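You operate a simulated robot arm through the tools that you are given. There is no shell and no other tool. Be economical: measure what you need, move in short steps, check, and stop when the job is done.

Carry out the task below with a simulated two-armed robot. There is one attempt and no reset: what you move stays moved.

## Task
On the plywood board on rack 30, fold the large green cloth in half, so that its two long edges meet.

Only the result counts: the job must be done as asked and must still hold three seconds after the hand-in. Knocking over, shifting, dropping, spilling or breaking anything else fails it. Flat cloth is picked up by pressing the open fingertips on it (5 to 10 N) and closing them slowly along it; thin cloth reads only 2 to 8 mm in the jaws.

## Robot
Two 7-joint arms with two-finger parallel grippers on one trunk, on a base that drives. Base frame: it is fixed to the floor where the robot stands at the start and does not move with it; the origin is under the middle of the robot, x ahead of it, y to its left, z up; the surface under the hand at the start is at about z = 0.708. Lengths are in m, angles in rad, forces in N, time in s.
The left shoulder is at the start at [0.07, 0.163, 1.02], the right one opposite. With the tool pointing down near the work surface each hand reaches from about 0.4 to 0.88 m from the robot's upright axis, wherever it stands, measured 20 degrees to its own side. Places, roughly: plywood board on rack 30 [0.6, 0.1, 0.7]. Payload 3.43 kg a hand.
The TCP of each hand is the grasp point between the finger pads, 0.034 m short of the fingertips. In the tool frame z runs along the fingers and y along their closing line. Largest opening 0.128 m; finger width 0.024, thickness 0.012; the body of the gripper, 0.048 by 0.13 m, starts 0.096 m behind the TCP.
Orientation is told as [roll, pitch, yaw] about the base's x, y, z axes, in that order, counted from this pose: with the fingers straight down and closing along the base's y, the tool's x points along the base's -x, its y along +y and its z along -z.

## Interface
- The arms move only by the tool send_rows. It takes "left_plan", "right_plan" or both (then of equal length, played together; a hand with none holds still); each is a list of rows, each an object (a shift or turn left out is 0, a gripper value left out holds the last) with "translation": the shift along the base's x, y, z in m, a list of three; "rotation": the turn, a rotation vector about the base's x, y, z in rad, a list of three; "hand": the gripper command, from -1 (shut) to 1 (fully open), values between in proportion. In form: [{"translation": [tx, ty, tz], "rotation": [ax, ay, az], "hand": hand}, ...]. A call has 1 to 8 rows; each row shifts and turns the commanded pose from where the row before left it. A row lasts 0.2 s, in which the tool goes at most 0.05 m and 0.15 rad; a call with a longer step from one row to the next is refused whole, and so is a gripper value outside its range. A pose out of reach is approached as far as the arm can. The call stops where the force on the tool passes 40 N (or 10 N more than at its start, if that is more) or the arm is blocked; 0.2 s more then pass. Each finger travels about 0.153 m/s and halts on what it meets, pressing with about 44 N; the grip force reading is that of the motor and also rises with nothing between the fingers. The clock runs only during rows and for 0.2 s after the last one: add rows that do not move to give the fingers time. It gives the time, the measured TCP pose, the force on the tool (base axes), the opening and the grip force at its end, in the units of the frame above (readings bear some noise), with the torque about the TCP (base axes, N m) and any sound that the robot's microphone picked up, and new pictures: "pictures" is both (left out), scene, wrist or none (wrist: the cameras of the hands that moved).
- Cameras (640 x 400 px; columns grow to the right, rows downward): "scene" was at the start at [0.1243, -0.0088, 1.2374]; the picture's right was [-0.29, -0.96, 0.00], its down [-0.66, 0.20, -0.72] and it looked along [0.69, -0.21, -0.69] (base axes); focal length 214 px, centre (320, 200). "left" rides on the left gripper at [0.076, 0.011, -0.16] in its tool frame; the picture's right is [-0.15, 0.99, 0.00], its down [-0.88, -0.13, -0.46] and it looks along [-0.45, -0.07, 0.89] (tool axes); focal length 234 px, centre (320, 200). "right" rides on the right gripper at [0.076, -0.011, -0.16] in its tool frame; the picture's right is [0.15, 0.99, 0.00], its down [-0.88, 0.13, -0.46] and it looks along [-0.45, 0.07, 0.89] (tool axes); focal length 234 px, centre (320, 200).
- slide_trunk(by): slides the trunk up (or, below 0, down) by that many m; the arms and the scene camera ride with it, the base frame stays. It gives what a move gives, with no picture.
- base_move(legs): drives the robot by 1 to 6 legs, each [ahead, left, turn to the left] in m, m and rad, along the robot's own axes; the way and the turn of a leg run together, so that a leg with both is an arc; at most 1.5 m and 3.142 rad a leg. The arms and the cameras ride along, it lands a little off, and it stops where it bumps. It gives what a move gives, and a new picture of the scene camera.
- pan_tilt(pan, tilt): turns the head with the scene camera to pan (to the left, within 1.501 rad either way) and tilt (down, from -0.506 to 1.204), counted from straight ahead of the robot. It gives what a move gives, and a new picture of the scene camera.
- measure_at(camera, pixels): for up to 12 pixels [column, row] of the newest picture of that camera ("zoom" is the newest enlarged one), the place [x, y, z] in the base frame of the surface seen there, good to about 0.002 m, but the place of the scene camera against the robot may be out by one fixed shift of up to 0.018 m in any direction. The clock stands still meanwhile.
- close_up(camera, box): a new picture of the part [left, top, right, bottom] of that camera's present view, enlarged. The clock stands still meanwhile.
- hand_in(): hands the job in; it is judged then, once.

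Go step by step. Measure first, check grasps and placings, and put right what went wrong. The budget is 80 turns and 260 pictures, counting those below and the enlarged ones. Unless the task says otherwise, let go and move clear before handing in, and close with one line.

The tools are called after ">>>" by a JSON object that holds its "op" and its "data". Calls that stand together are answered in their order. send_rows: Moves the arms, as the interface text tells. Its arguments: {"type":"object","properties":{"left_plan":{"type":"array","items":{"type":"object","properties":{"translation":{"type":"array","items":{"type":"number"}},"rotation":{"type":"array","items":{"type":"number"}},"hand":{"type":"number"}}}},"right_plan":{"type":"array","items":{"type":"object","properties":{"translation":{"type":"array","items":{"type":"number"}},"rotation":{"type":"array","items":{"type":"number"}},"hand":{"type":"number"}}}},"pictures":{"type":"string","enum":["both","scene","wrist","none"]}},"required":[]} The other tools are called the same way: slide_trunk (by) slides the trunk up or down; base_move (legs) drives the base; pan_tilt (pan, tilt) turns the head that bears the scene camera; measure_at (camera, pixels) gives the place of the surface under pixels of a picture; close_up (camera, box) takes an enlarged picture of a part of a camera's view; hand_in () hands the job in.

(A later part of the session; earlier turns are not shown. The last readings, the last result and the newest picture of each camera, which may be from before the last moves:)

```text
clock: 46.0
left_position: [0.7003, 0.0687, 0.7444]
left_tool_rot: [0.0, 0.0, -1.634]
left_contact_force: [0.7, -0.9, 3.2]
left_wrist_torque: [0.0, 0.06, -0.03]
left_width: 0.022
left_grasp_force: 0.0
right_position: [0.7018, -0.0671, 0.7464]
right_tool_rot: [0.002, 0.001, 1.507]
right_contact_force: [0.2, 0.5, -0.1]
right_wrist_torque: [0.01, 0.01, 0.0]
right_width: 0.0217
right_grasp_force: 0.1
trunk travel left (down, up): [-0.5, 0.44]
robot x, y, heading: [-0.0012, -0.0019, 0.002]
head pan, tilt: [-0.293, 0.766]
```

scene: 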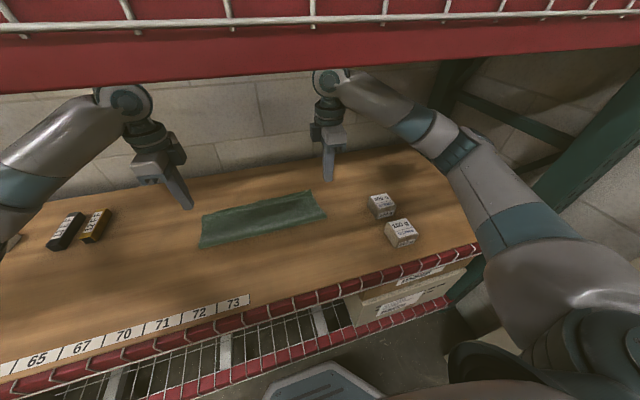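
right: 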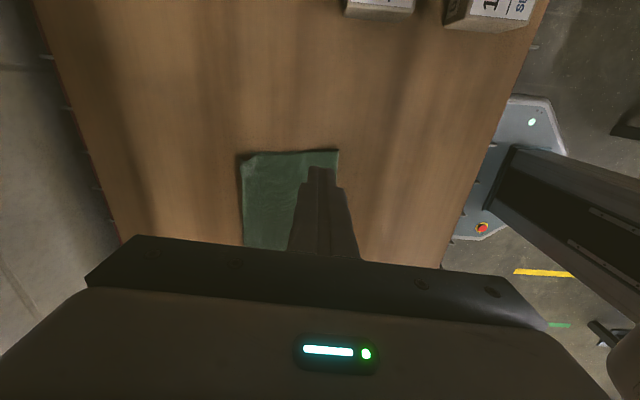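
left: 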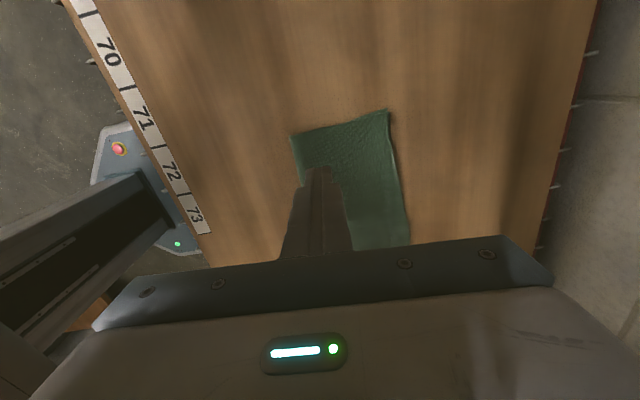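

>>> {"op": "send_rows", "data": {"left_plan": [{"translation": [0, 0, -0.0008]}, {"translation": [0, 0, 0]}, {}, {}, {}], "right_plan": [{"translation": [0, 0, -0.001]}, {"translation": [0, 0, -0.001]}, {"translation": [0, 0, -0.001]}, {"translation": [0, 0, -0.0005]}, {}], "pictures": "none"}}

```text
clock: 47.2
left_position: [0.6988, 0.0676, 0.7452]
left_tool_rot: [0.002, 0.001, -1.634]
left_contact_force: [0.2, 0.2, 1.8]
left_wrist_torque: [0.0, 0.02, -0.02]
left_width: 0.0216
left_grasp_force: 0.0
right_position: [0.7012, -0.0684, 0.7437]
right_tool_rot: [-0.004, 0.0, 1.506]
right_contact_force: [-0.7, 0.3, 19.2]
right_wrist_torque: [-0.09, 0.37, 0.03]
right_width: 0.0222
right_grasp_force: 0.1
trunk travel left (down, up): [-0.5, 0.44]
robot x, y, heading: [0.0006, 0.0033, -0.002]
head pan, tilt: [-0.293, 0.766]
```

The right presses too hard (19 N) and the left too lightly (2 N). I adjust both, then close slowly.

>>> {"op": "send_rows", "data": {"left_plan": [{"translation": [0, 0, -0.0008]}, {"translation": [0, 0, -0.0007]}, {}], "right_plan": [{"translation": [0, 0, 0.0004]}, {"translation": [0, 0, 0.0004]}, {}], "pictures": "none"}}

```text
clock: 48.0
left_position: [0.6994, 0.068, 0.7438]
left_tool_rot: [0.003, 0.0, -1.635]
left_contact_force: [-0.1, -0.1, 7.1]
left_wrist_torque: [0.01, 0.17, 0.04]
left_width: 0.0226
left_grasp_force: 0.7
right_position: [0.7011, -0.0685, 0.7431]
right_tool_rot: [-0.001, 0.0, 1.506]
right_contact_force: [2.1, 0.4, 15.2]
right_wrist_torque: [-0.03, 0.24, 0.01]
right_width: 0.0208
right_grasp_force: 0.1
trunk travel left (down, up): [-0.5, 0.44]
robot x, y, heading: [-0.0006, -0.0023, -0.008]
head pan, tilt: [-0.293, 0.766]
```

>>> {"op": "send_rows", "data": {"left_plan": [{"hand": -0.7}, {"hand": -0.75}, {"hand": -0.8}, {"hand": -0.85}, {"hand": -0.9}, {"hand": -0.95}, {"hand": -1}, {}], "right_plan": [{"translation": [0, 0, 0.0005], "hand": -0.7}, {"hand": -0.75}, {"hand": -0.8}, {"hand": -0.85}, {"hand": -0.9}, {"hand": -0.95}, {"hand": -1}, {}], "pictures": "none"}}

>>> {"op": "close_up", "data": {"camera": "left", "box": [224, 120, 416, 240]}}

>>> {"op": "close_up", "data": {"camera": "right", "box": [224, 120, 416, 240]}}

```text
clock: 49.8
left_position: [0.6999, 0.0675, 0.7436]
left_tool_rot: [0.001, -0.002, -1.631]
left_contact_force: [-2.8, 0.0, 14.4]
left_wrist_torque: [0.01, 0.28, -0.02]
left_width: 0.0019
left_grasp_force: 36.4
right_position: [0.7016, -0.069, 0.7431]
right_tool_rot: [0.0, 0.0, 1.505]
right_contact_force: [-0.4, -0.5, 0.7]
right_wrist_torque: [-0.02, 0.03, 0.04]
right_width: 0.0017
right_grasp_force: 36.4
trunk travel left (down, up): [-0.5, 0.44]
robot x, y, heading: [-0.0007, -0.002, -0.001]
head pan, tilt: [-0.293, 0.766]
```

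```text
3.33 times, centred on (320, 180) of left
```

zoom: 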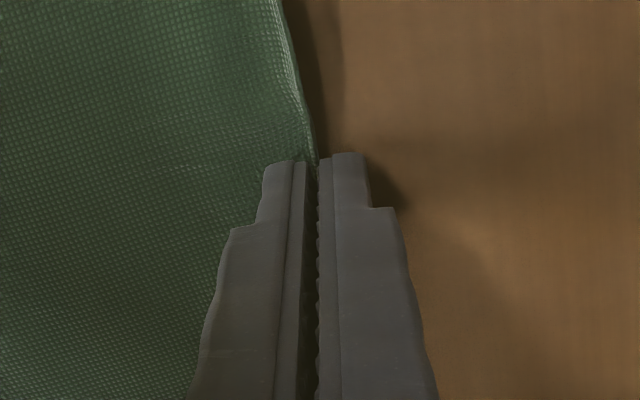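

```text
3.33 times, centred on (320, 180) of right
```

zoom: 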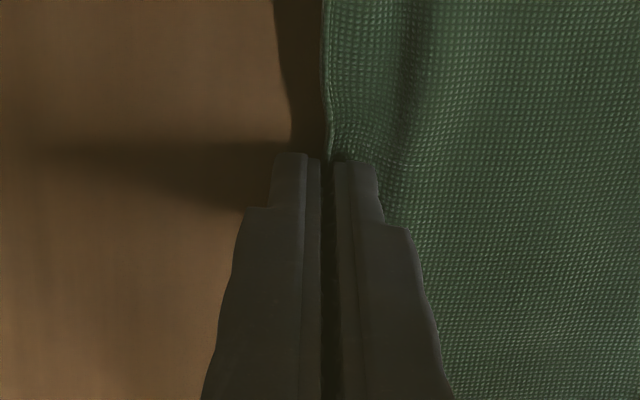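

Both grip the top layer (1.9 and 1.7 mm). I lift about 6 cm while coming back, then check the lower layer.

>>> {"op": "send_rows", "data": {"left_plan": [{"translation": [0, 0, 0.01]}, {"translation": [-0.004, 0, 0.014]}, {"translation": [-0.008, 0, 0.014]}, {"translation": [-0.012, 0, 0.014]}, {"translation": [-0.014, 0, 0.012]}, {"translation": [-0.014, 0, 0.01]}, {}], "right_plan": [{"translation": [0, 0, 0.01]}, {"translation": [-0.004, 0, 0.014]}, {"translation": [-0.008, 0, 0.014]}, {"translation": [-0.012, 0, 0.014]}, {"translation": [-0.014, 0, 0.012]}, {"translation": [-0.014, 0, 0.01]}, {}], "pictures": "both"}}

>>> {"op": "close_up", "data": {"camera": "scene", "box": [160, 150, 352, 270]}}

```text
clock: 51.4
left_position: [0.6489, 0.0683, 0.8161]
left_tool_rot: [0.0, 0.0, -1.634]
left_contact_force: [-0.1, 0.4, -0.6]
left_wrist_torque: [-0.03, 0.02, 0.01]
left_width: 0.0019
left_grasp_force: 36.2
right_position: [0.6512, -0.0694, 0.816]
right_tool_rot: [0.0, -0.001, 1.506]
right_contact_force: [-0.9, -0.2, -1.2]
right_wrist_torque: [0.03, -0.01, -0.03]
right_width: 0.0019
right_grasp_force: 36.2
trunk travel left (down, up): [-0.5, 0.44]
robot x, y, heading: [-0.0012, -0.0004, 0.003]
head pan, tilt: [-0.293, 0.766]
```

scene: 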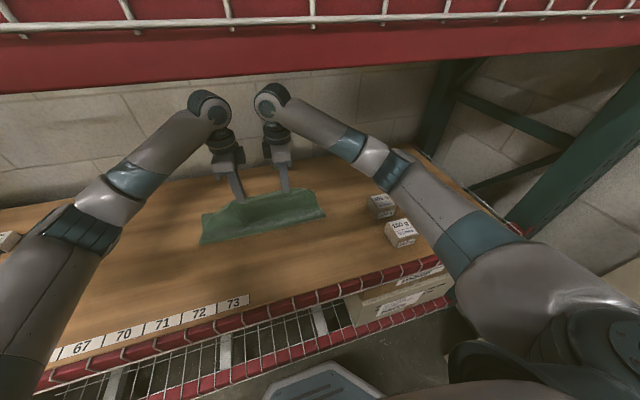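
right: 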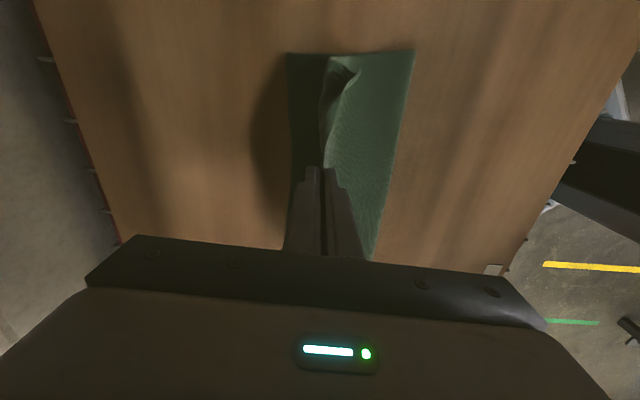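
left: 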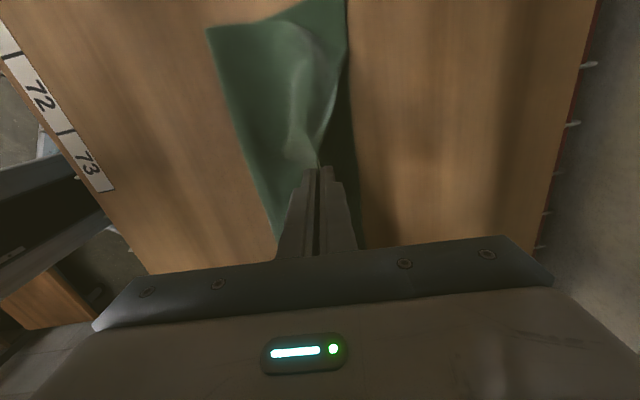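

```text
3.33 times, centred on (256, 210) of scene
```

zoom: 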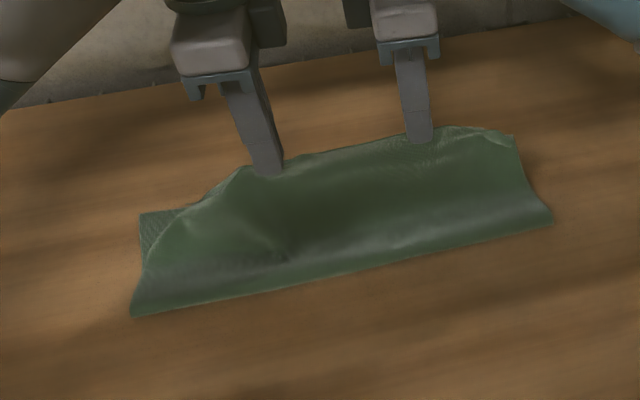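

The lower layer's far edge is visible now, along (347,90)–(358,220) in the left view. I measure it for the landing target.

>>> {"op": "measure_at", "data": {"camera": "left", "pixels": [[346, 5], [346, 60], [348, 100], [352, 140], [356, 180], [360, 225], [240, 150]]}}

>>> {"op": "measure_at", "data": {"camera": "right", "pixels": [[289, 57], [289, 100], [290, 140], [288, 180], [284, 220], [385, 180]]}}

```text
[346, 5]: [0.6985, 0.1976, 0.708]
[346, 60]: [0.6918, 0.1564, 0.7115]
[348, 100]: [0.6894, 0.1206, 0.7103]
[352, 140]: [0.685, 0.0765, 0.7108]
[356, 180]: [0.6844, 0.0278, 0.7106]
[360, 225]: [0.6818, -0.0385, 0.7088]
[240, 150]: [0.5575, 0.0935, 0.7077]
```

```text
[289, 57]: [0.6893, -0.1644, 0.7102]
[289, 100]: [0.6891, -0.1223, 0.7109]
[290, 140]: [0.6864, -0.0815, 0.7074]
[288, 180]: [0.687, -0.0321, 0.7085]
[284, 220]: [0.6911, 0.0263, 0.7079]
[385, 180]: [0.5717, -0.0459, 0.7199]
```

The lower edge is straight at x≈0.686–0.69. I swing the top edge forward above it, keeping within the cloth's length, then pause and look before coming down with a slight pull-back so the corners trail outward.

>>> {"op": "send_rows", "data": {"left_plan": [{"translation": [0.0, 0, 0.02]}, {"translation": [0.012, 0, 0.002]}, {"translation": [0.015, 0, -0.01]}, {"translation": [0.013, 0, -0.018]}, {"translation": [0.009, 0, -0.022]}, {}], "right_plan": [{"translation": [0.0, 0, 0.02]}, {"translation": [0.012, 0, 0.002]}, {"translation": [0.015, 0, -0.01]}, {"translation": [0.013, 0, -0.018]}, {"translation": [0.009, 0, -0.022]}, {}], "pictures": "both"}}

>>> {"op": "close_up", "data": {"camera": "scene", "box": [160, 150, 352, 270]}}

```text
clock: 52.8
left_position: [0.6992, 0.0683, 0.7866]
left_tool_rot: [-0.001, 0.0, -1.634]
left_contact_force: [-0.2, -1.2, -0.1]
left_wrist_torque: [-0.02, 0.0, -0.01]
left_width: 0.0017
left_grasp_force: 36.6
right_position: [0.7003, -0.0709, 0.79]
right_tool_rot: [0.003, 0.0, 1.507]
right_contact_force: [-0.4, 0.1, -0.5]
right_wrist_torque: [-0.01, -0.03, 0.0]
right_width: 0.002
right_grasp_force: 36.2
trunk travel left (down, up): [-0.5, 0.44]
robot x, y, heading: [-0.0004, -0.0036, -0.001]
head pan, tilt: [-0.293, 0.766]
```

scene: 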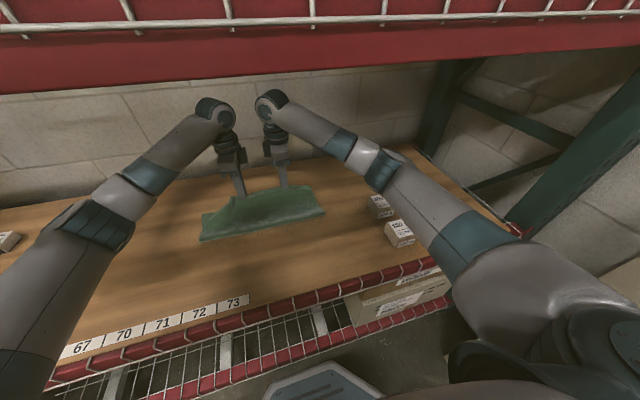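
right: 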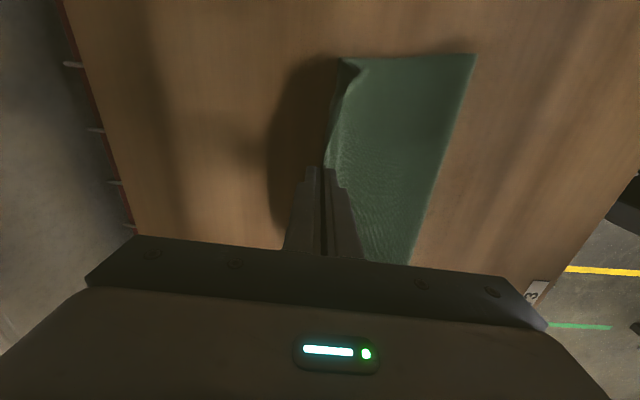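
left: 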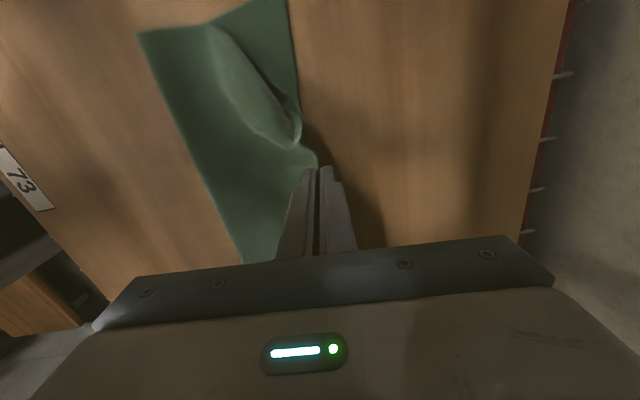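

```text
3.33 times, centred on (256, 210) of scene
```

zoom: 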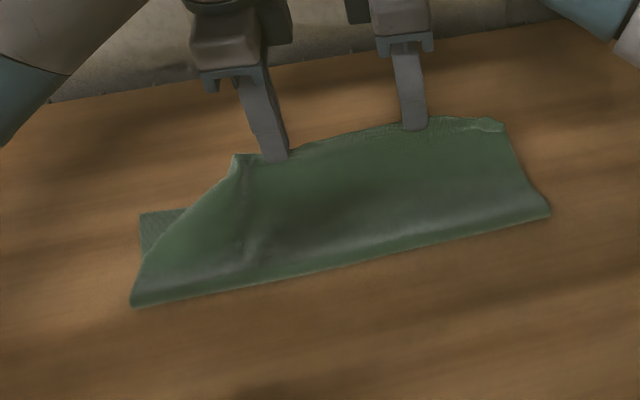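

The right side is fine, but the left top corner is tucked under itself (bulge at (270,110) in the left view). I back up and lift high so that it can hang free, and look again.

>>> {"op": "send_rows", "data": {"left_plan": [{"translation": [-0.015, 0, 0.025]}, {"translation": [-0.025, 0, 0.025]}, {"translation": [-0.03, 0, 0.015]}, {"translation": [-0.03, 0, 0.005]}, {"translation": [-0.03, 0, 0]}, {}, {}], "right_plan": [{"translation": [-0.015, 0, 0.025]}, {"translation": [-0.025, 0, 0.025]}, {"translation": [-0.03, 0, 0.015]}, {"translation": [-0.03, 0, 0.005]}, {"translation": [-0.03, 0, 0]}, {}, {}], "pictures": "both"}}

>>> {"op": "close_up", "data": {"camera": "scene", "box": [160, 150, 352, 270]}}

```text
clock: 54.4
left_position: [0.5684, 0.0657, 0.8581]
left_tool_rot: [0.0, 0.0, -1.634]
left_contact_force: [0.0, -0.5, 0.8]
left_wrist_torque: [-0.02, -0.02, -0.03]
left_width: 0.0018
left_grasp_force: 36.5
right_position: [0.5702, -0.0683, 0.8616]
right_tool_rot: [-0.001, 0.0, 1.505]
right_contact_force: [0.1, -0.1, -0.6]
right_wrist_torque: [0.02, -0.02, -0.03]
right_width: 0.0017
right_grasp_force: 36.5
trunk travel left (down, up): [-0.5, 0.44]
robot x, y, heading: [-0.0023, -0.002, 0.004]
head pan, tilt: [-0.293, 0.766]
```

scene: 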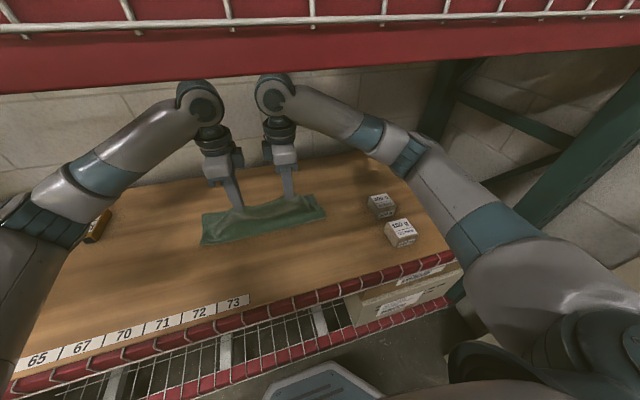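
right: 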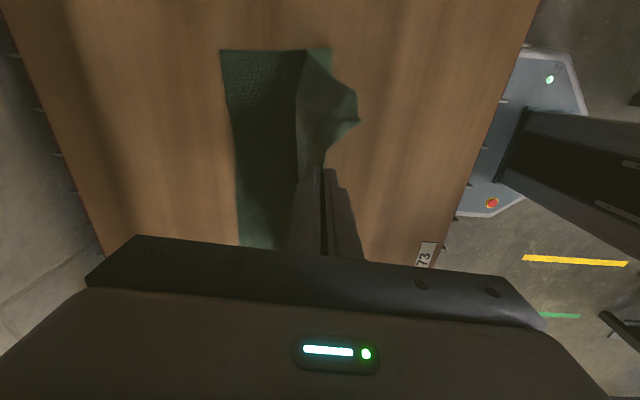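
left: 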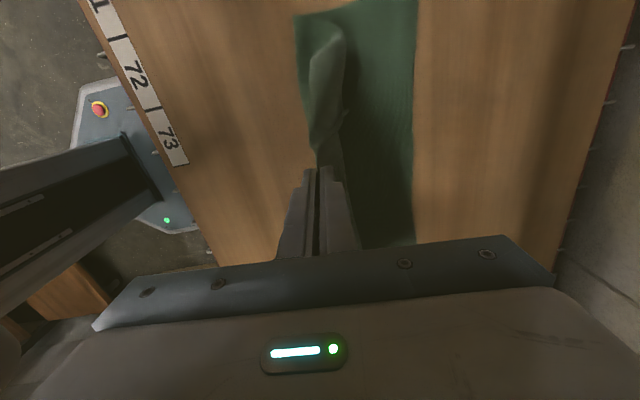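

```text
3.33 times, centred on (256, 210) of scene
```

zoom: 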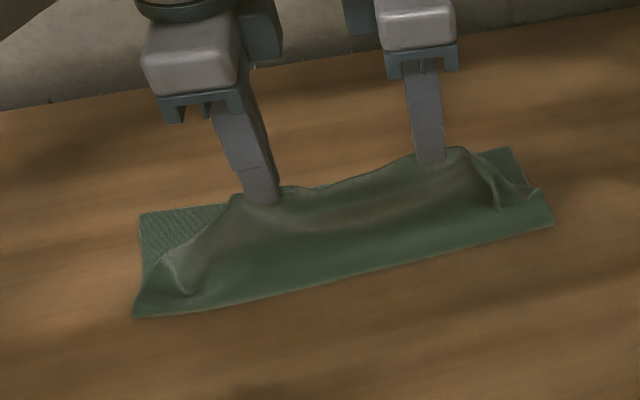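

Both corners have now flopped toward the near side. I'll lay the edge back on the near side, which returns the cloth to flat, and then redo the fold with better numbers.

>>> {"op": "send_rows", "data": {"left_plan": [{"translation": [-0.018, 0, 0]}, {"translation": [-0.03, 0, -0.01]}, {"translation": [-0.03, 0, -0.018]}, {"translation": [-0.025, 0, -0.025]}, {"translation": [-0.02, 0, -0.025]}, {"translation": [-0.01, 0, -0.02]}, {"translation": [-0.005, 0, -0.008]}, {}], "right_plan": [{"translation": [-0.018, 0, 0]}, {"translation": [-0.03, 0, -0.01]}, {"translation": [-0.03, 0, -0.018]}, {"translation": [-0.025, 0, -0.025]}, {"translation": [-0.02, 0, -0.025]}, {"translation": [-0.01, 0, -0.02]}, {"translation": [-0.005, 0, -0.008]}, {}], "pictures": "both"}}

>>> {"op": "close_up", "data": {"camera": "scene", "box": [150, 150, 374, 290]}}

```text
clock: 56.2
left_position: [0.4283, 0.0696, 0.7517]
left_tool_rot: [0.001, -0.002, -1.634]
left_contact_force: [-1.0, -0.1, 0.8]
left_wrist_torque: [0.01, 0.03, -0.02]
left_width: 0.002
left_grasp_force: 36.1
right_position: [0.4308, -0.0673, 0.7527]
right_tool_rot: [0.0, -0.001, 1.507]
right_contact_force: [-0.5, 0.5, -0.4]
right_wrist_torque: [0.04, 0.0, -0.01]
right_width: 0.0015
right_grasp_force: 36.5
trunk travel left (down, up): [-0.5, 0.44]
robot x, y, heading: [-0.0, 0.0026, -0.001]
head pan, tilt: [-0.293, 0.766]
```

scene: 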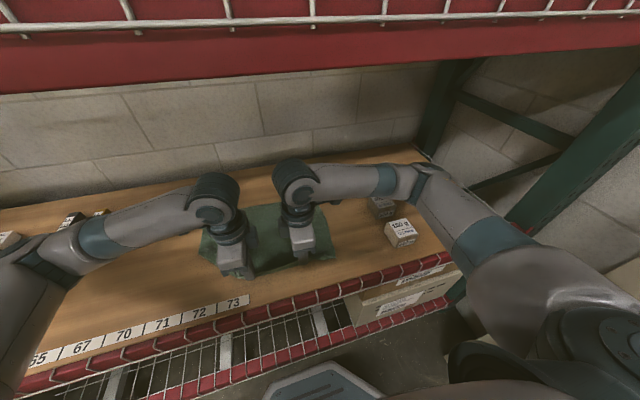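
right: 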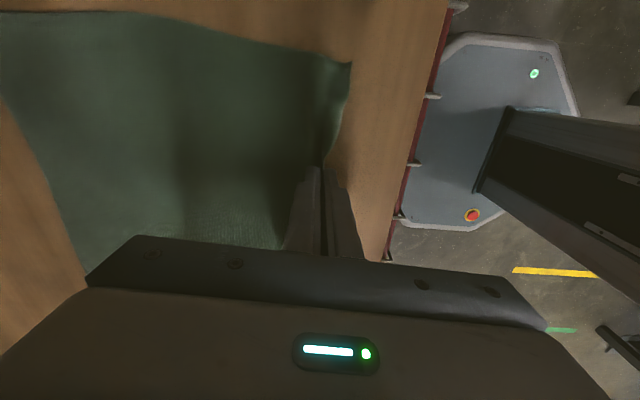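
left: 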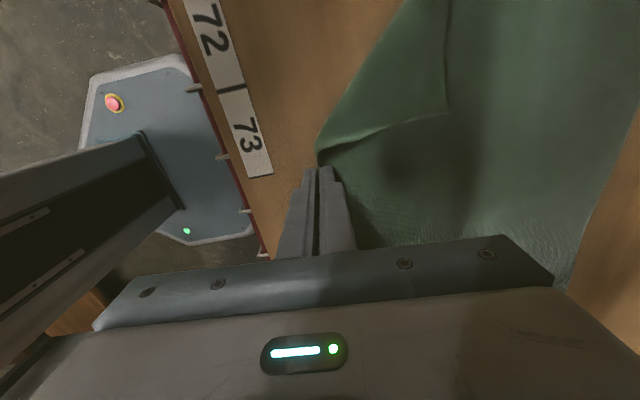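

```text
2.86 times, centred on (262, 220) of scene
```

zoom: 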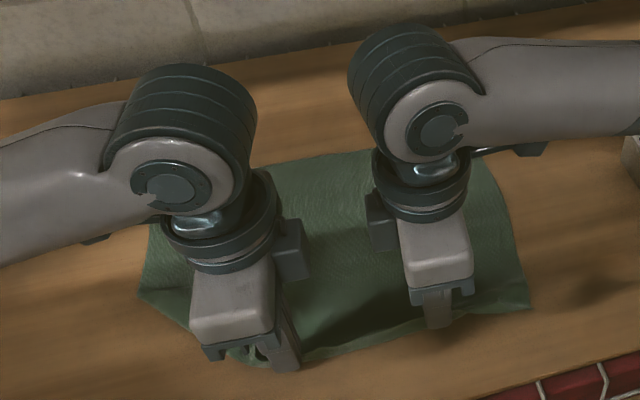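

The right side is flat again. The left near corner is folded over on top (tip at (447,110) in the left view), which is easy to unfold. I release both hands here and lift off.

>>> {"op": "send_rows", "data": {"left_plan": [{"translation": [0, 0, -0.005]}, {"hand": -0.9}, {"hand": -0.8}, {"hand": -0.7}, {"hand": -0.6}, {"translation": [0, 0, 0.01]}, {"translation": [0, 0, 0.03]}, {"translation": [0, 0, 0.04]}], "right_plan": [{"translation": [0, 0, -0.006]}, {"hand": -0.9}, {"hand": -0.8}, {"hand": -0.7}, {"hand": -0.6}, {"translation": [0, 0, 0.01]}, {"translation": [0, 0, 0.03]}, {"translation": [0, 0, 0.04]}], "pictures": "none"}}

>>> {"op": "send_rows", "data": {"left_plan": [{"translation": [0, 0.02, 0.04]}, {"translation": [0.01, 0.045, 0.01]}, {"translation": [0.01, 0.045, 0]}, {}], "right_plan": [{"translation": [0, -0.02, 0.04]}, {"translation": [0, -0.045, 0.01]}, {"translation": [0, -0.045, 0]}, {}], "pictures": "both"}}

>>> {"op": "close_up", "data": {"camera": "scene", "box": [150, 150, 374, 290]}}

```text
clock: 58.0
left_position: [0.43, 0.0689, 0.8265]
left_tool_rot: [-0.002, 0.001, -1.632]
left_contact_force: [-0.7, 0.4, 0.4]
left_wrist_torque: [0.02, 0.0, -0.01]
left_width: 0.0259
left_grasp_force: 0.0
right_position: [0.4293, -0.0678, 0.8272]
right_tool_rot: [0.0, -0.001, 1.506]
right_contact_force: [-0.7, 0.1, 0.3]
right_wrist_torque: [0.0, 0.02, -0.03]
right_width: 0.0256
right_grasp_force: 0.1
trunk travel left (down, up): [-0.5, 0.44]
robot x, y, heading: [0.0018, -0.0025, 0.0]
head pan, tilt: [-0.293, 0.766]
```

```text
clock: 59.0
left_position: [0.4525, 0.1809, 0.8799]
left_tool_rot: [-0.001, 0.001, -1.632]
left_contact_force: [0.1, 0.6, 0.0]
left_wrist_torque: [0.0, 0.01, -0.03]
left_width: 0.0257
left_grasp_force: 0.0
right_position: [0.435, -0.1788, 0.8788]
right_tool_rot: [0.001, 0.0, 1.511]
right_contact_force: [-0.3, 0.1, -0.2]
right_wrist_torque: [0.0, 0.02, -0.01]
right_width: 0.0258
right_grasp_force: 0.1
trunk travel left (down, up): [-0.5, 0.44]
robot x, y, heading: [0.0028, -0.0014, -0.001]
head pan, tilt: [-0.293, 0.766]
```

scene: 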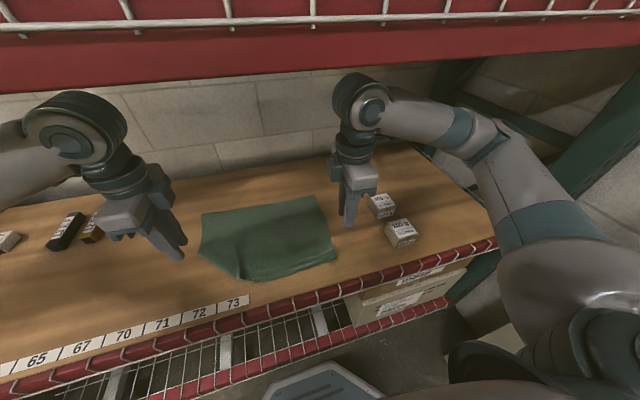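
right: 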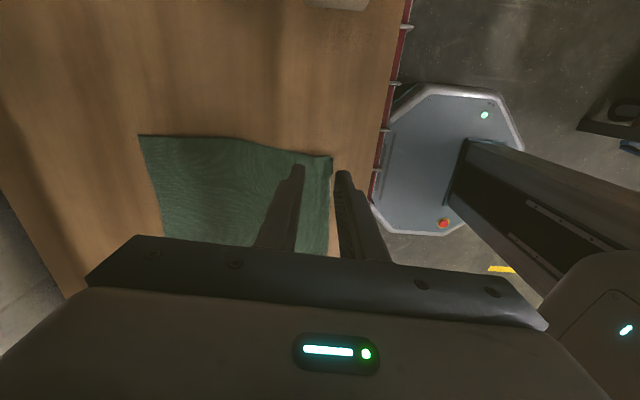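
left: 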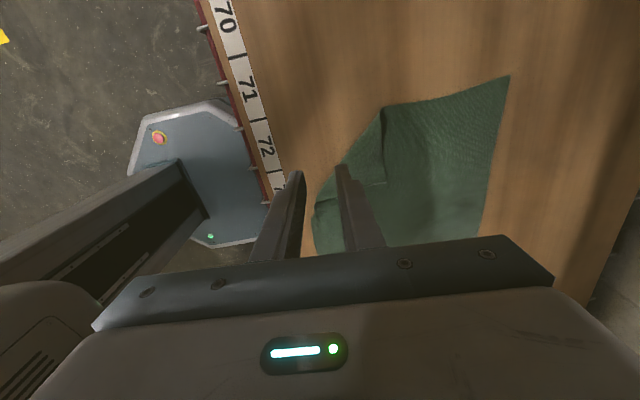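

```text
2.86 times, centred on (262, 220) of scene
```

zoom: 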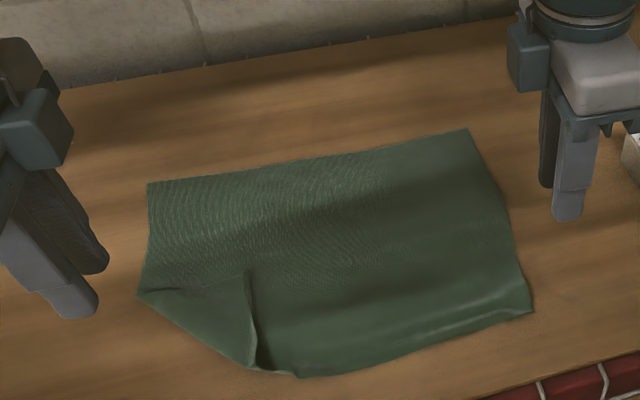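

The left near corner lies as a triangle on top: tip near (245,275) in the zoom, crease from (138,295) to (255,370). I measure it.

>>> {"op": "measure_at", "data": {"camera": "zoom", "pixels": [[243, 280], [140, 296], [254, 366], [150, 185], [466, 131], [530, 310], [300, 376], [200, 320], [250, 330], [185, 286]]}}

>>> {"op": "measure_at", "data": {"camera": "left", "pixels": [[385, 183], [382, 110], [317, 200], [316, 240], [507, 78], [355, 150], [480, 230]]}}

>>> {"op": "measure_at", "data": {"camera": "right", "pixels": [[331, 158], [330, 200], [330, 240], [141, 137], [163, 230]]}}

>>> {"op": "close_up", "data": {"camera": "left", "box": [280, 80, 472, 200]}}

```text
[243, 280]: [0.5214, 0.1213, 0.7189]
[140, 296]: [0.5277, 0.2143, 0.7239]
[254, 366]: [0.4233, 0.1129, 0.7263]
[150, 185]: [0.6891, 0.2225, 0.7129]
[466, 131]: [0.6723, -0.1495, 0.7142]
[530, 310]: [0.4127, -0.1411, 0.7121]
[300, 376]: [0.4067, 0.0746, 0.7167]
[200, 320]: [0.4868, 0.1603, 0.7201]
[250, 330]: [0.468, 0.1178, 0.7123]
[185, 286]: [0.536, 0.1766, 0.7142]
```

```text
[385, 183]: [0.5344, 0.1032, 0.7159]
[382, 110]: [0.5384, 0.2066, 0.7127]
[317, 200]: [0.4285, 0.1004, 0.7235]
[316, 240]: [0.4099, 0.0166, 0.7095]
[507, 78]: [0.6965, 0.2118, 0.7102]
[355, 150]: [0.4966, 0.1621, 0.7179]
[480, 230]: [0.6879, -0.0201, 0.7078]
```

```text
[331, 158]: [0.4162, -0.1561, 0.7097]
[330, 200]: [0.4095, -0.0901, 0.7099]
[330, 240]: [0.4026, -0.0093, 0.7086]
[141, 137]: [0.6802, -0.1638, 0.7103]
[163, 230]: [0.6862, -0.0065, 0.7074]
```

```text
3.33 times, centred on (376, 140) of left
```

zoom: 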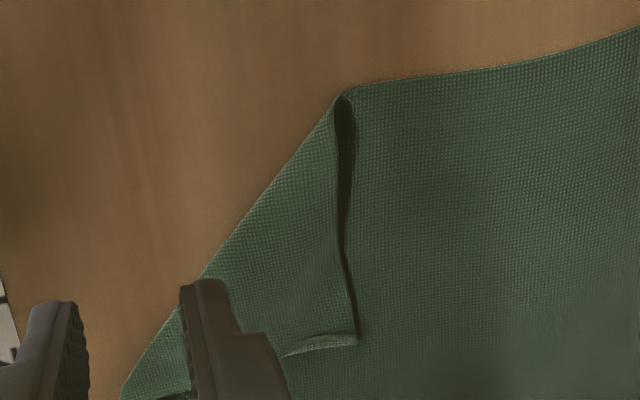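

The flap's free edge lies at x≈0.534 (y 0.105–0.205), its tip at (0.534,0.103). I'll pinch that edge near the tip with the left hand and swing the corner back out to about (0.44,0.206). First I hover.

>>> {"op": "send_rows", "data": {"left_plan": [{"translation": [0.027, -0.02, -0.02], "hand": -0.56}, {"translation": [0.027, -0.02, -0.02]}, {"translation": [0.0255, -0.02, -0.02]}, {"translation": [0, 0, -0.03]}, {"translation": [0, 0, -0.025]}, {}], "pictures": "wrist"}}

>>> {"op": "close_up", "data": {"camera": "left", "box": [224, 110, 416, 230]}}

```text
clock: 60.4
left_position: [0.5292, 0.1203, 0.7619]
left_tool_rot: [-0.001, -0.001, -1.635]
left_contact_force: [0.5, 0.1, -0.6]
left_wrist_torque: [-0.01, -0.01, 0.0]
left_width: 0.0284
left_grasp_force: 0.1
right_position: [0.4342, -0.1797, 0.8786]
right_tool_rot: [0.0, 0.0, 1.507]
right_contact_force: [0.2, -0.6, -0.5]
right_wrist_torque: [0.02, 0.0, -0.02]
right_width: 0.0256
right_grasp_force: 0.0
trunk travel left (down, up): [-0.5, 0.44]
robot x, y, heading: [-0.0018, -0.0005, -0.002]
head pan, tilt: [-0.293, 0.766]
```

left: 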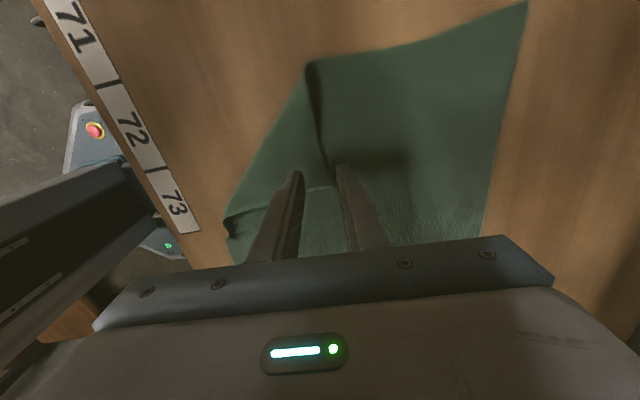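

```text
3.33 times, centred on (320, 170) of left
```

zoom: 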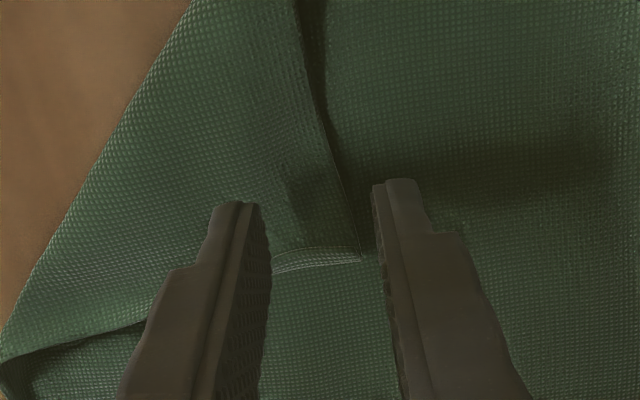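

The tip at (360,258) sits slightly inside the finger span. I shift +10 mm in y so the pads land well on the flap, and go down gently.

>>> {"op": "send_rows", "data": {"left_plan": [{"translation": [0, 0.01, -0.004]}, {"translation": [0, 0, -0.004]}, {"translation": [0, 0, -0.003]}, {"translation": [0, 0, -0.002]}, {}], "pictures": "none"}}

```text
clock: 61.6
left_position: [0.528, 0.1296, 0.7476]
left_tool_rot: [0.0, 0.001, -1.633]
left_contact_force: [0.0, -0.9, -0.8]
left_wrist_torque: [0.01, -0.02, -0.01]
left_width: 0.0282
left_grasp_force: 0.0
right_position: [0.4342, -0.1787, 0.879]
right_tool_rot: [0.0, -0.001, 1.507]
right_contact_force: [-0.9, 0.1, 0.4]
right_wrist_torque: [0.01, 0.0, 0.02]
right_width: 0.0256
right_grasp_force: 0.1
trunk travel left (down, up): [-0.5, 0.44]
robot x, y, heading: [0.0021, -0.0005, 0.001]
head pan, tilt: [-0.293, 0.766]
```

>>> {"op": "send_rows", "data": {"left_plan": [{"translation": [0, 0, -0.001]}, {"translation": [0, 0, -0.001]}, {"translation": [0, 0, -0.001]}, {}], "pictures": "none"}}

>>> {"op": "close_up", "data": {"camera": "left", "box": [224, 110, 416, 230]}}

```text
clock: 62.6
left_position: [0.5286, 0.1286, 0.7457]
left_tool_rot: [0.002, -0.001, -1.634]
left_contact_force: [-0.2, 0.6, -0.1]
left_wrist_torque: [0.0, -0.01, 0.01]
left_width: 0.0281
left_grasp_force: 0.0
right_position: [0.4334, -0.179, 0.8781]
right_tool_rot: [0.0, 0.0, 1.506]
right_contact_force: [0.4, -0.4, 0.1]
right_wrist_torque: [0.0, 0.01, -0.01]
right_width: 0.0257
right_grasp_force: 0.0
trunk travel left (down, up): [-0.5, 0.44]
robot x, y, heading: [-0.0024, 0.0018, -0.001]
head pan, tilt: [-0.293, 0.766]
```

```text
3.33 times, centred on (320, 170) of left
```

zoom: 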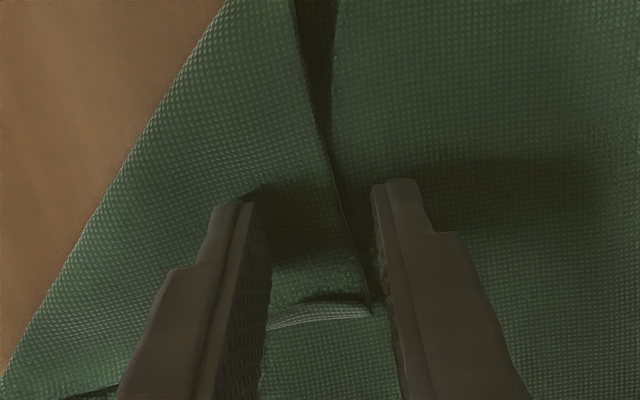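

>>> {"op": "send_rows", "data": {"left_plan": [{"translation": [0, 0, -0.001]}, {"translation": [0, 0, -0.0008]}, {}], "pictures": "none"}}

```text
clock: 63.4
left_position: [0.5292, 0.127, 0.7433]
left_tool_rot: [-0.001, 0.0, -1.634]
left_contact_force: [-0.9, 0.7, 1.4]
left_wrist_torque: [0.02, 0.01, 0.02]
left_width: 0.0286
left_grasp_force: 0.0
right_position: [0.4335, -0.1798, 0.8781]
right_tool_rot: [0.0, 0.0, 1.505]
right_contact_force: [-0.3, -0.1, 0.1]
right_wrist_torque: [0.01, 0.0, -0.04]
right_width: 0.0255
right_grasp_force: 0.0
trunk travel left (down, up): [-0.5, 0.44]
robot x, y, heading: [-0.0006, -0.003, -0.003]
head pan, tilt: [-0.293, 0.766]
```

Light contact. I press a touch more and close slowly.

>>> {"op": "send_rows", "data": {"left_plan": [{"translation": [0, 0, -0.0006], "hand": -0.6}, {"hand": -0.66}, {"hand": -0.72}, {"hand": -0.78}, {"hand": -0.84}, {"hand": -0.9}, {"hand": -0.96}, {"hand": -1}], "pictures": "none"}}

>>> {"op": "close_up", "data": {"camera": "left", "box": [224, 110, 416, 230]}}

```text
clock: 65.2
left_position: [0.5294, 0.1281, 0.7441]
left_tool_rot: [0.0, 0.0, -1.634]
left_contact_force: [-2.2, 0.5, 8.6]
left_wrist_torque: [-0.03, 0.14, -0.01]
left_width: 0.0022
left_grasp_force: 37.0
right_position: [0.4328, -0.1805, 0.8783]
right_tool_rot: [0.0, -0.001, 1.506]
right_contact_force: [-0.4, 0.8, 0.2]
right_wrist_torque: [-0.01, 0.0, 0.01]
right_width: 0.0258
right_grasp_force: 0.0
trunk travel left (down, up): [-0.5, 0.44]
robot x, y, heading: [0.0001, -0.0032, 0.001]
head pan, tilt: [-0.293, 0.766]
```

```text
3.33 times, centred on (320, 170) of left
```

zoom: 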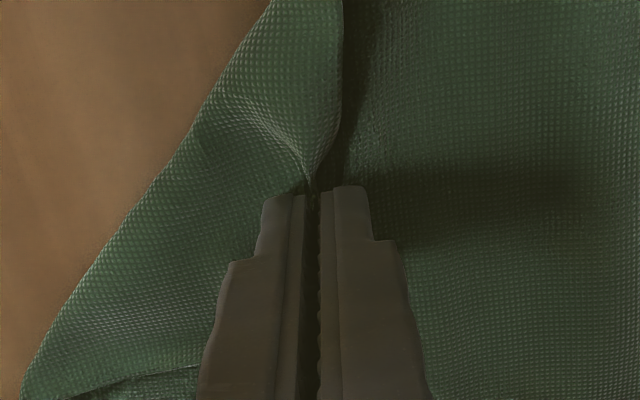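

The flap alone is gripped (2.2 mm). I lift and swing it diagonally outward to about (0.44,0.208).

>>> {"op": "send_rows", "data": {"left_plan": [{"translation": [0, 0, 0.03]}, {"translation": [-0.014, 0.012, 0.02]}, {"translation": [-0.02, 0.018, 0.005]}, {"translation": [-0.02, 0.018, -0.005]}, {"translation": [-0.018, 0.016, -0.015]}, {"translation": [-0.01, 0.009, -0.015]}, {"translation": [-0.007, 0.006, -0.01]}, {}], "pictures": "both"}}

>>> {"op": "close_up", "data": {"camera": "scene", "box": [150, 150, 374, 290]}}

```text
clock: 67.0
left_position: [0.4409, 0.2066, 0.754]
left_tool_rot: [0.0, -0.001, -1.633]
left_contact_force: [0.4, -0.4, -0.6]
left_wrist_torque: [-0.01, 0.0, 0.01]
left_width: 0.0019
left_grasp_force: 36.6
right_position: [0.4339, -0.1791, 0.8777]
right_tool_rot: [0.0, 0.001, 1.505]
right_contact_force: [-0.9, 0.3, 0.1]
right_wrist_torque: [0.02, 0.02, 0.02]
right_width: 0.0255
right_grasp_force: 0.1
trunk travel left (down, up): [-0.5, 0.44]
robot x, y, heading: [0.0005, -0.0003, 0.002]
head pan, tilt: [-0.293, 0.766]
```

scene: 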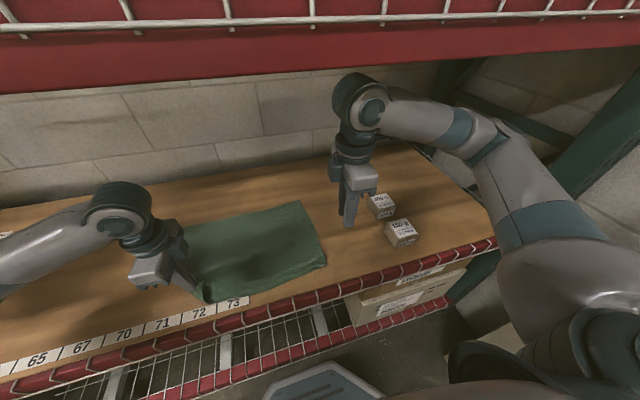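
left: 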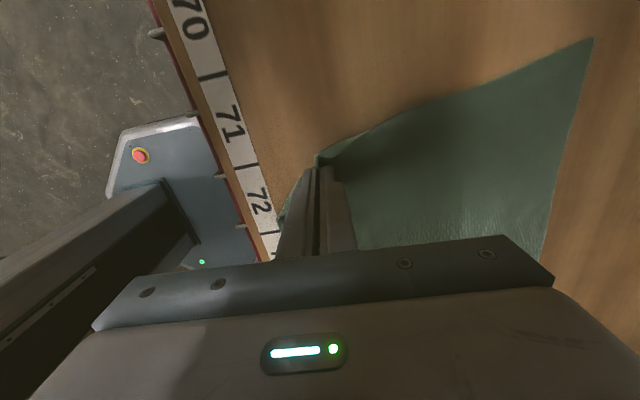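

```text
2.86 times, centred on (262, 220) of scene
```

zoom: 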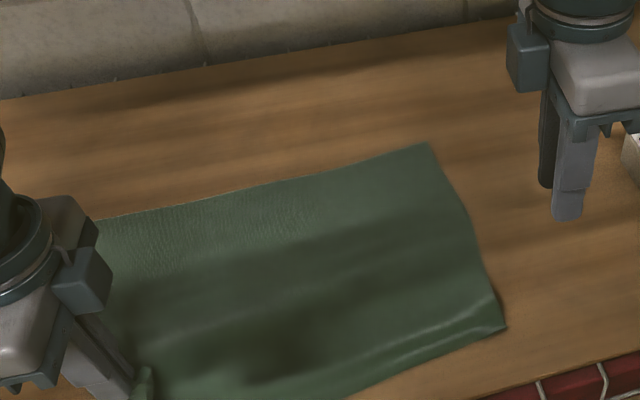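

The corner is pulled out, though the whole cloth slid somewhat. I lower, release, raise the hand and inspect.

>>> {"op": "send_rows", "data": {"left_plan": [{"translation": [0.005, -0.003, -0.007]}, {"hand": -0.9}, {"hand": -0.8}, {"hand": -0.65}, {"translation": [0, 0, 0.015]}, {"translation": [0, 0, 0.04]}, {"translation": [0, 0.02, 0.04]}, {"translation": [0, 0.03, 0.03]}], "pictures": "both"}}

>>> {"op": "close_up", "data": {"camera": "scene", "box": [150, 170, 374, 310]}}

>>> {"op": "close_up", "data": {"camera": "left", "box": [200, 100, 520, 300]}}

```text
clock: 68.8
left_position: [0.4442, 0.2563, 0.8688]
left_tool_rot: [0.0, 0.001, -1.635]
left_contact_force: [-0.7, -0.5, -0.8]
left_wrist_torque: [-0.04, 0.03, 0.03]
left_width: 0.0223
left_grasp_force: 0.0
right_position: [0.432, -0.1793, 0.8782]
right_tool_rot: [-0.001, -0.001, 1.506]
right_contact_force: [0.2, -0.5, 0.6]
right_wrist_torque: [-0.02, 0.0, -0.03]
right_width: 0.0254
right_grasp_force: 0.0
trunk travel left (down, up): [-0.5, 0.44]
robot x, y, heading: [0.0006, -0.0004, 0.002]
head pan, tilt: [-0.293, 0.766]
```

scene: 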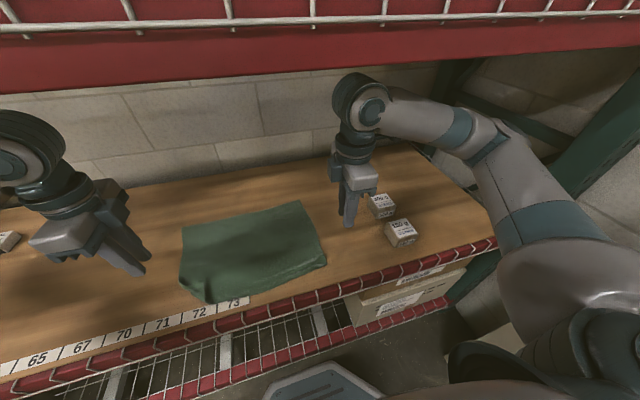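
left: 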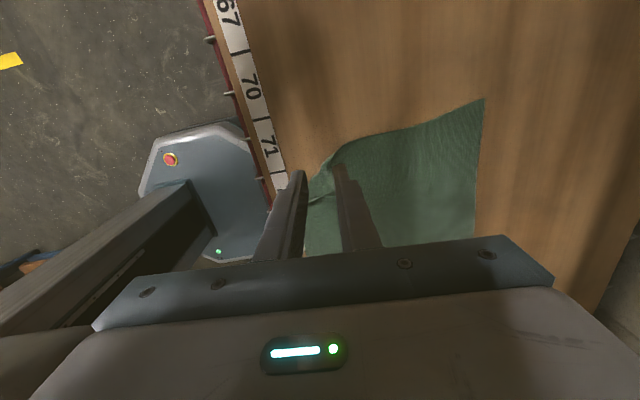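

```text
2.86 times, centred on (262, 240) of scene
```

zoom: 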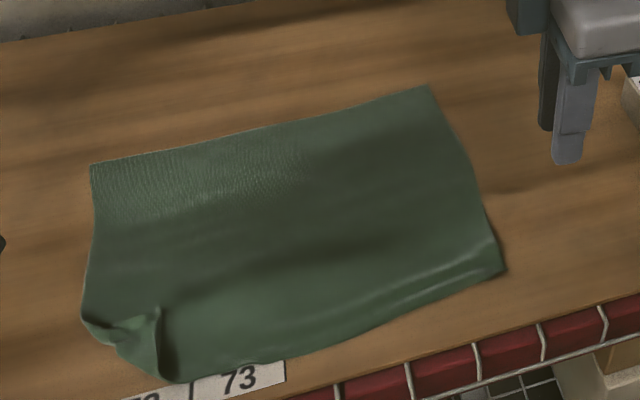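

```text
2.00 times, centred on (360, 200) of left
```

zoom: 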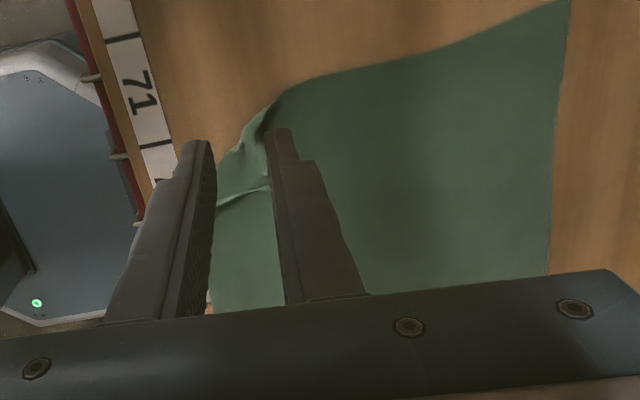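

The corner is mostly out; a smaller flap remains, with its tip at (158,308) in the scene zoom. I measure the whole layout.

>>> {"op": "close_up", "data": {"camera": "scene", "box": [160, 180, 352, 300]}}

>>> {"op": "measure_at", "data": {"camera": "scene", "pixels": [[182, 228], [299, 201], [326, 264], [208, 302], [180, 282], [206, 278], [205, 290], [250, 296], [285, 283], [192, 285]]}}

>>> {"op": "measure_at", "data": {"camera": "right", "pixels": [[331, 158], [330, 200], [141, 137]]}}

```text
3.33 times, centred on (256, 240) of scene
```

zoom: 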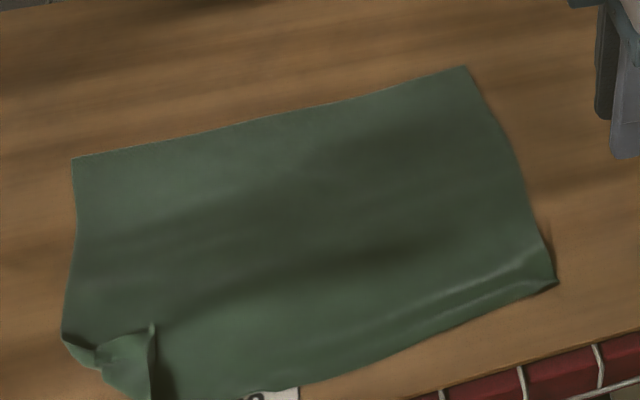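

```text
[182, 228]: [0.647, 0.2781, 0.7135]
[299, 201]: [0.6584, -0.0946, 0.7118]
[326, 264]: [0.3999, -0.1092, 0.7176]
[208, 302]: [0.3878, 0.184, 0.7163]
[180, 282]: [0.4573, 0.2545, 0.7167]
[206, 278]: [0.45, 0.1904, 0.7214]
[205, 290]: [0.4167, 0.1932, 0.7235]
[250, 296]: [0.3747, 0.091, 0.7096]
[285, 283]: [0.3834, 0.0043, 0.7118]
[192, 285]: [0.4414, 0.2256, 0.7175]
```

```text
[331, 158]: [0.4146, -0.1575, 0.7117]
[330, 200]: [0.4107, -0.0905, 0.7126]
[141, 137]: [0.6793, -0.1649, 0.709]
```

The remaining flap has its tip at about (0.45,0.178), with a crease from (0.457,0.242) to (0.39,0.17). This time I hold the cloth down with the right hand near (0.53,0.07) while the left unfolds it.

>>> {"op": "send_rows", "data": {"right_plan": [{"translation": [0.02, 0.04, 0], "hand": -1}, {"translation": [0.02, 0.043, 0]}, {"translation": [0.02, 0.043, 0]}, {"translation": [0.02, 0.043, 0]}, {"translation": [0.016, 0.043, 0]}, {"translation": [0, 0.035, -0.03]}, {"translation": [0, 0, -0.048]}, {"translation": [0, 0, -0.045]}], "left_plan": [{"translation": [0.002, -0.03, 0], "hand": -0.56}, {"translation": [0, -0.033, 0]}, {"translation": [0, 0, -0.03]}, {"translation": [0, 0, -0.04]}, {"translation": [0, 0, -0.035]}, {}, {}, {}], "pictures": "both"}}

>>> {"op": "close_up", "data": {"camera": "left", "box": [224, 110, 416, 230]}}

```text
clock: 70.6
left_position: [0.4479, 0.1941, 0.7682]
left_tool_rot: [-0.001, 0.0, -1.633]
left_contact_force: [-0.3, 0.4, -0.2]
left_wrist_torque: [-0.01, -0.01, 0.01]
left_width: 0.0282
left_grasp_force: 0.1
right_position: [0.5293, 0.0684, 0.7545]
right_tool_rot: [-0.002, 0.0, 1.508]
right_contact_force: [-0.1, 0.3, 0.2]
right_wrist_torque: [0.03, 0.04, 0.03]
right_width: 0.0
right_grasp_force: 33.3
trunk travel left (down, up): [-0.5, 0.44]
robot x, y, heading: [-0.0005, -0.001, -0.002]
head pan, tilt: [-0.293, 0.766]
```

scene: 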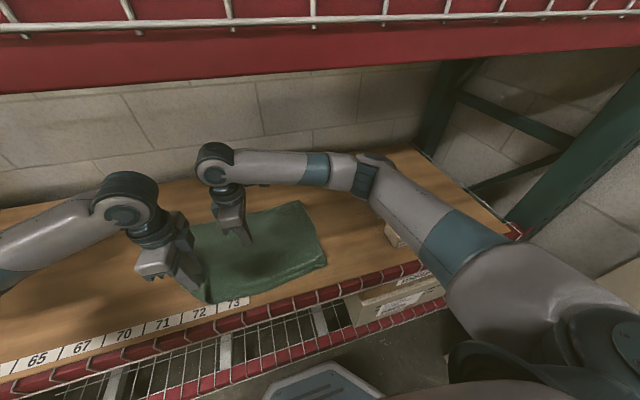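
right: 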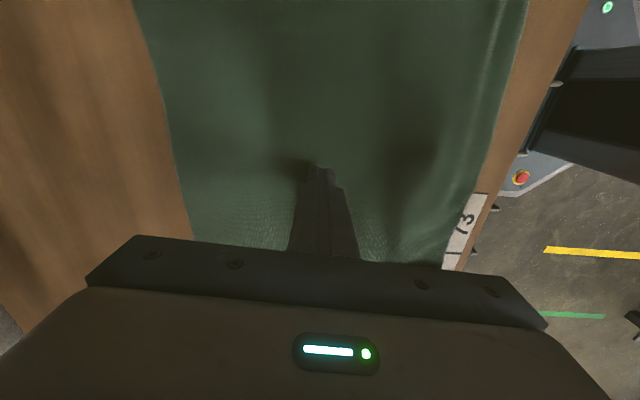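
left: 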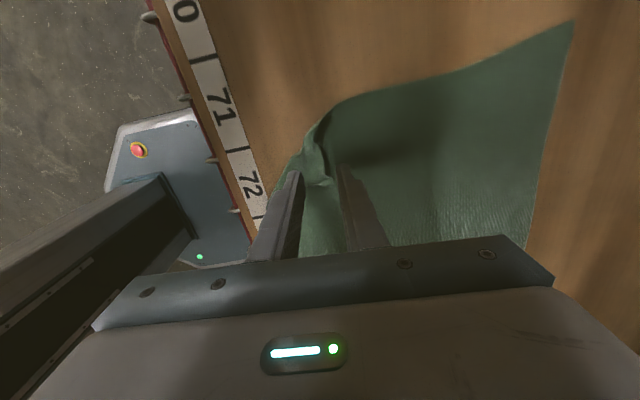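

```text
3.33 times, centred on (320, 170) of left
```

zoom: 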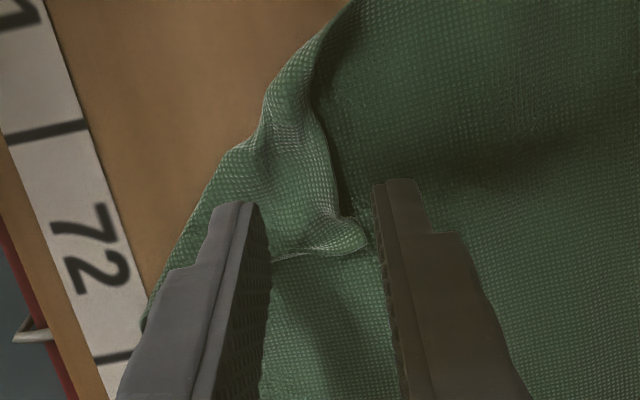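

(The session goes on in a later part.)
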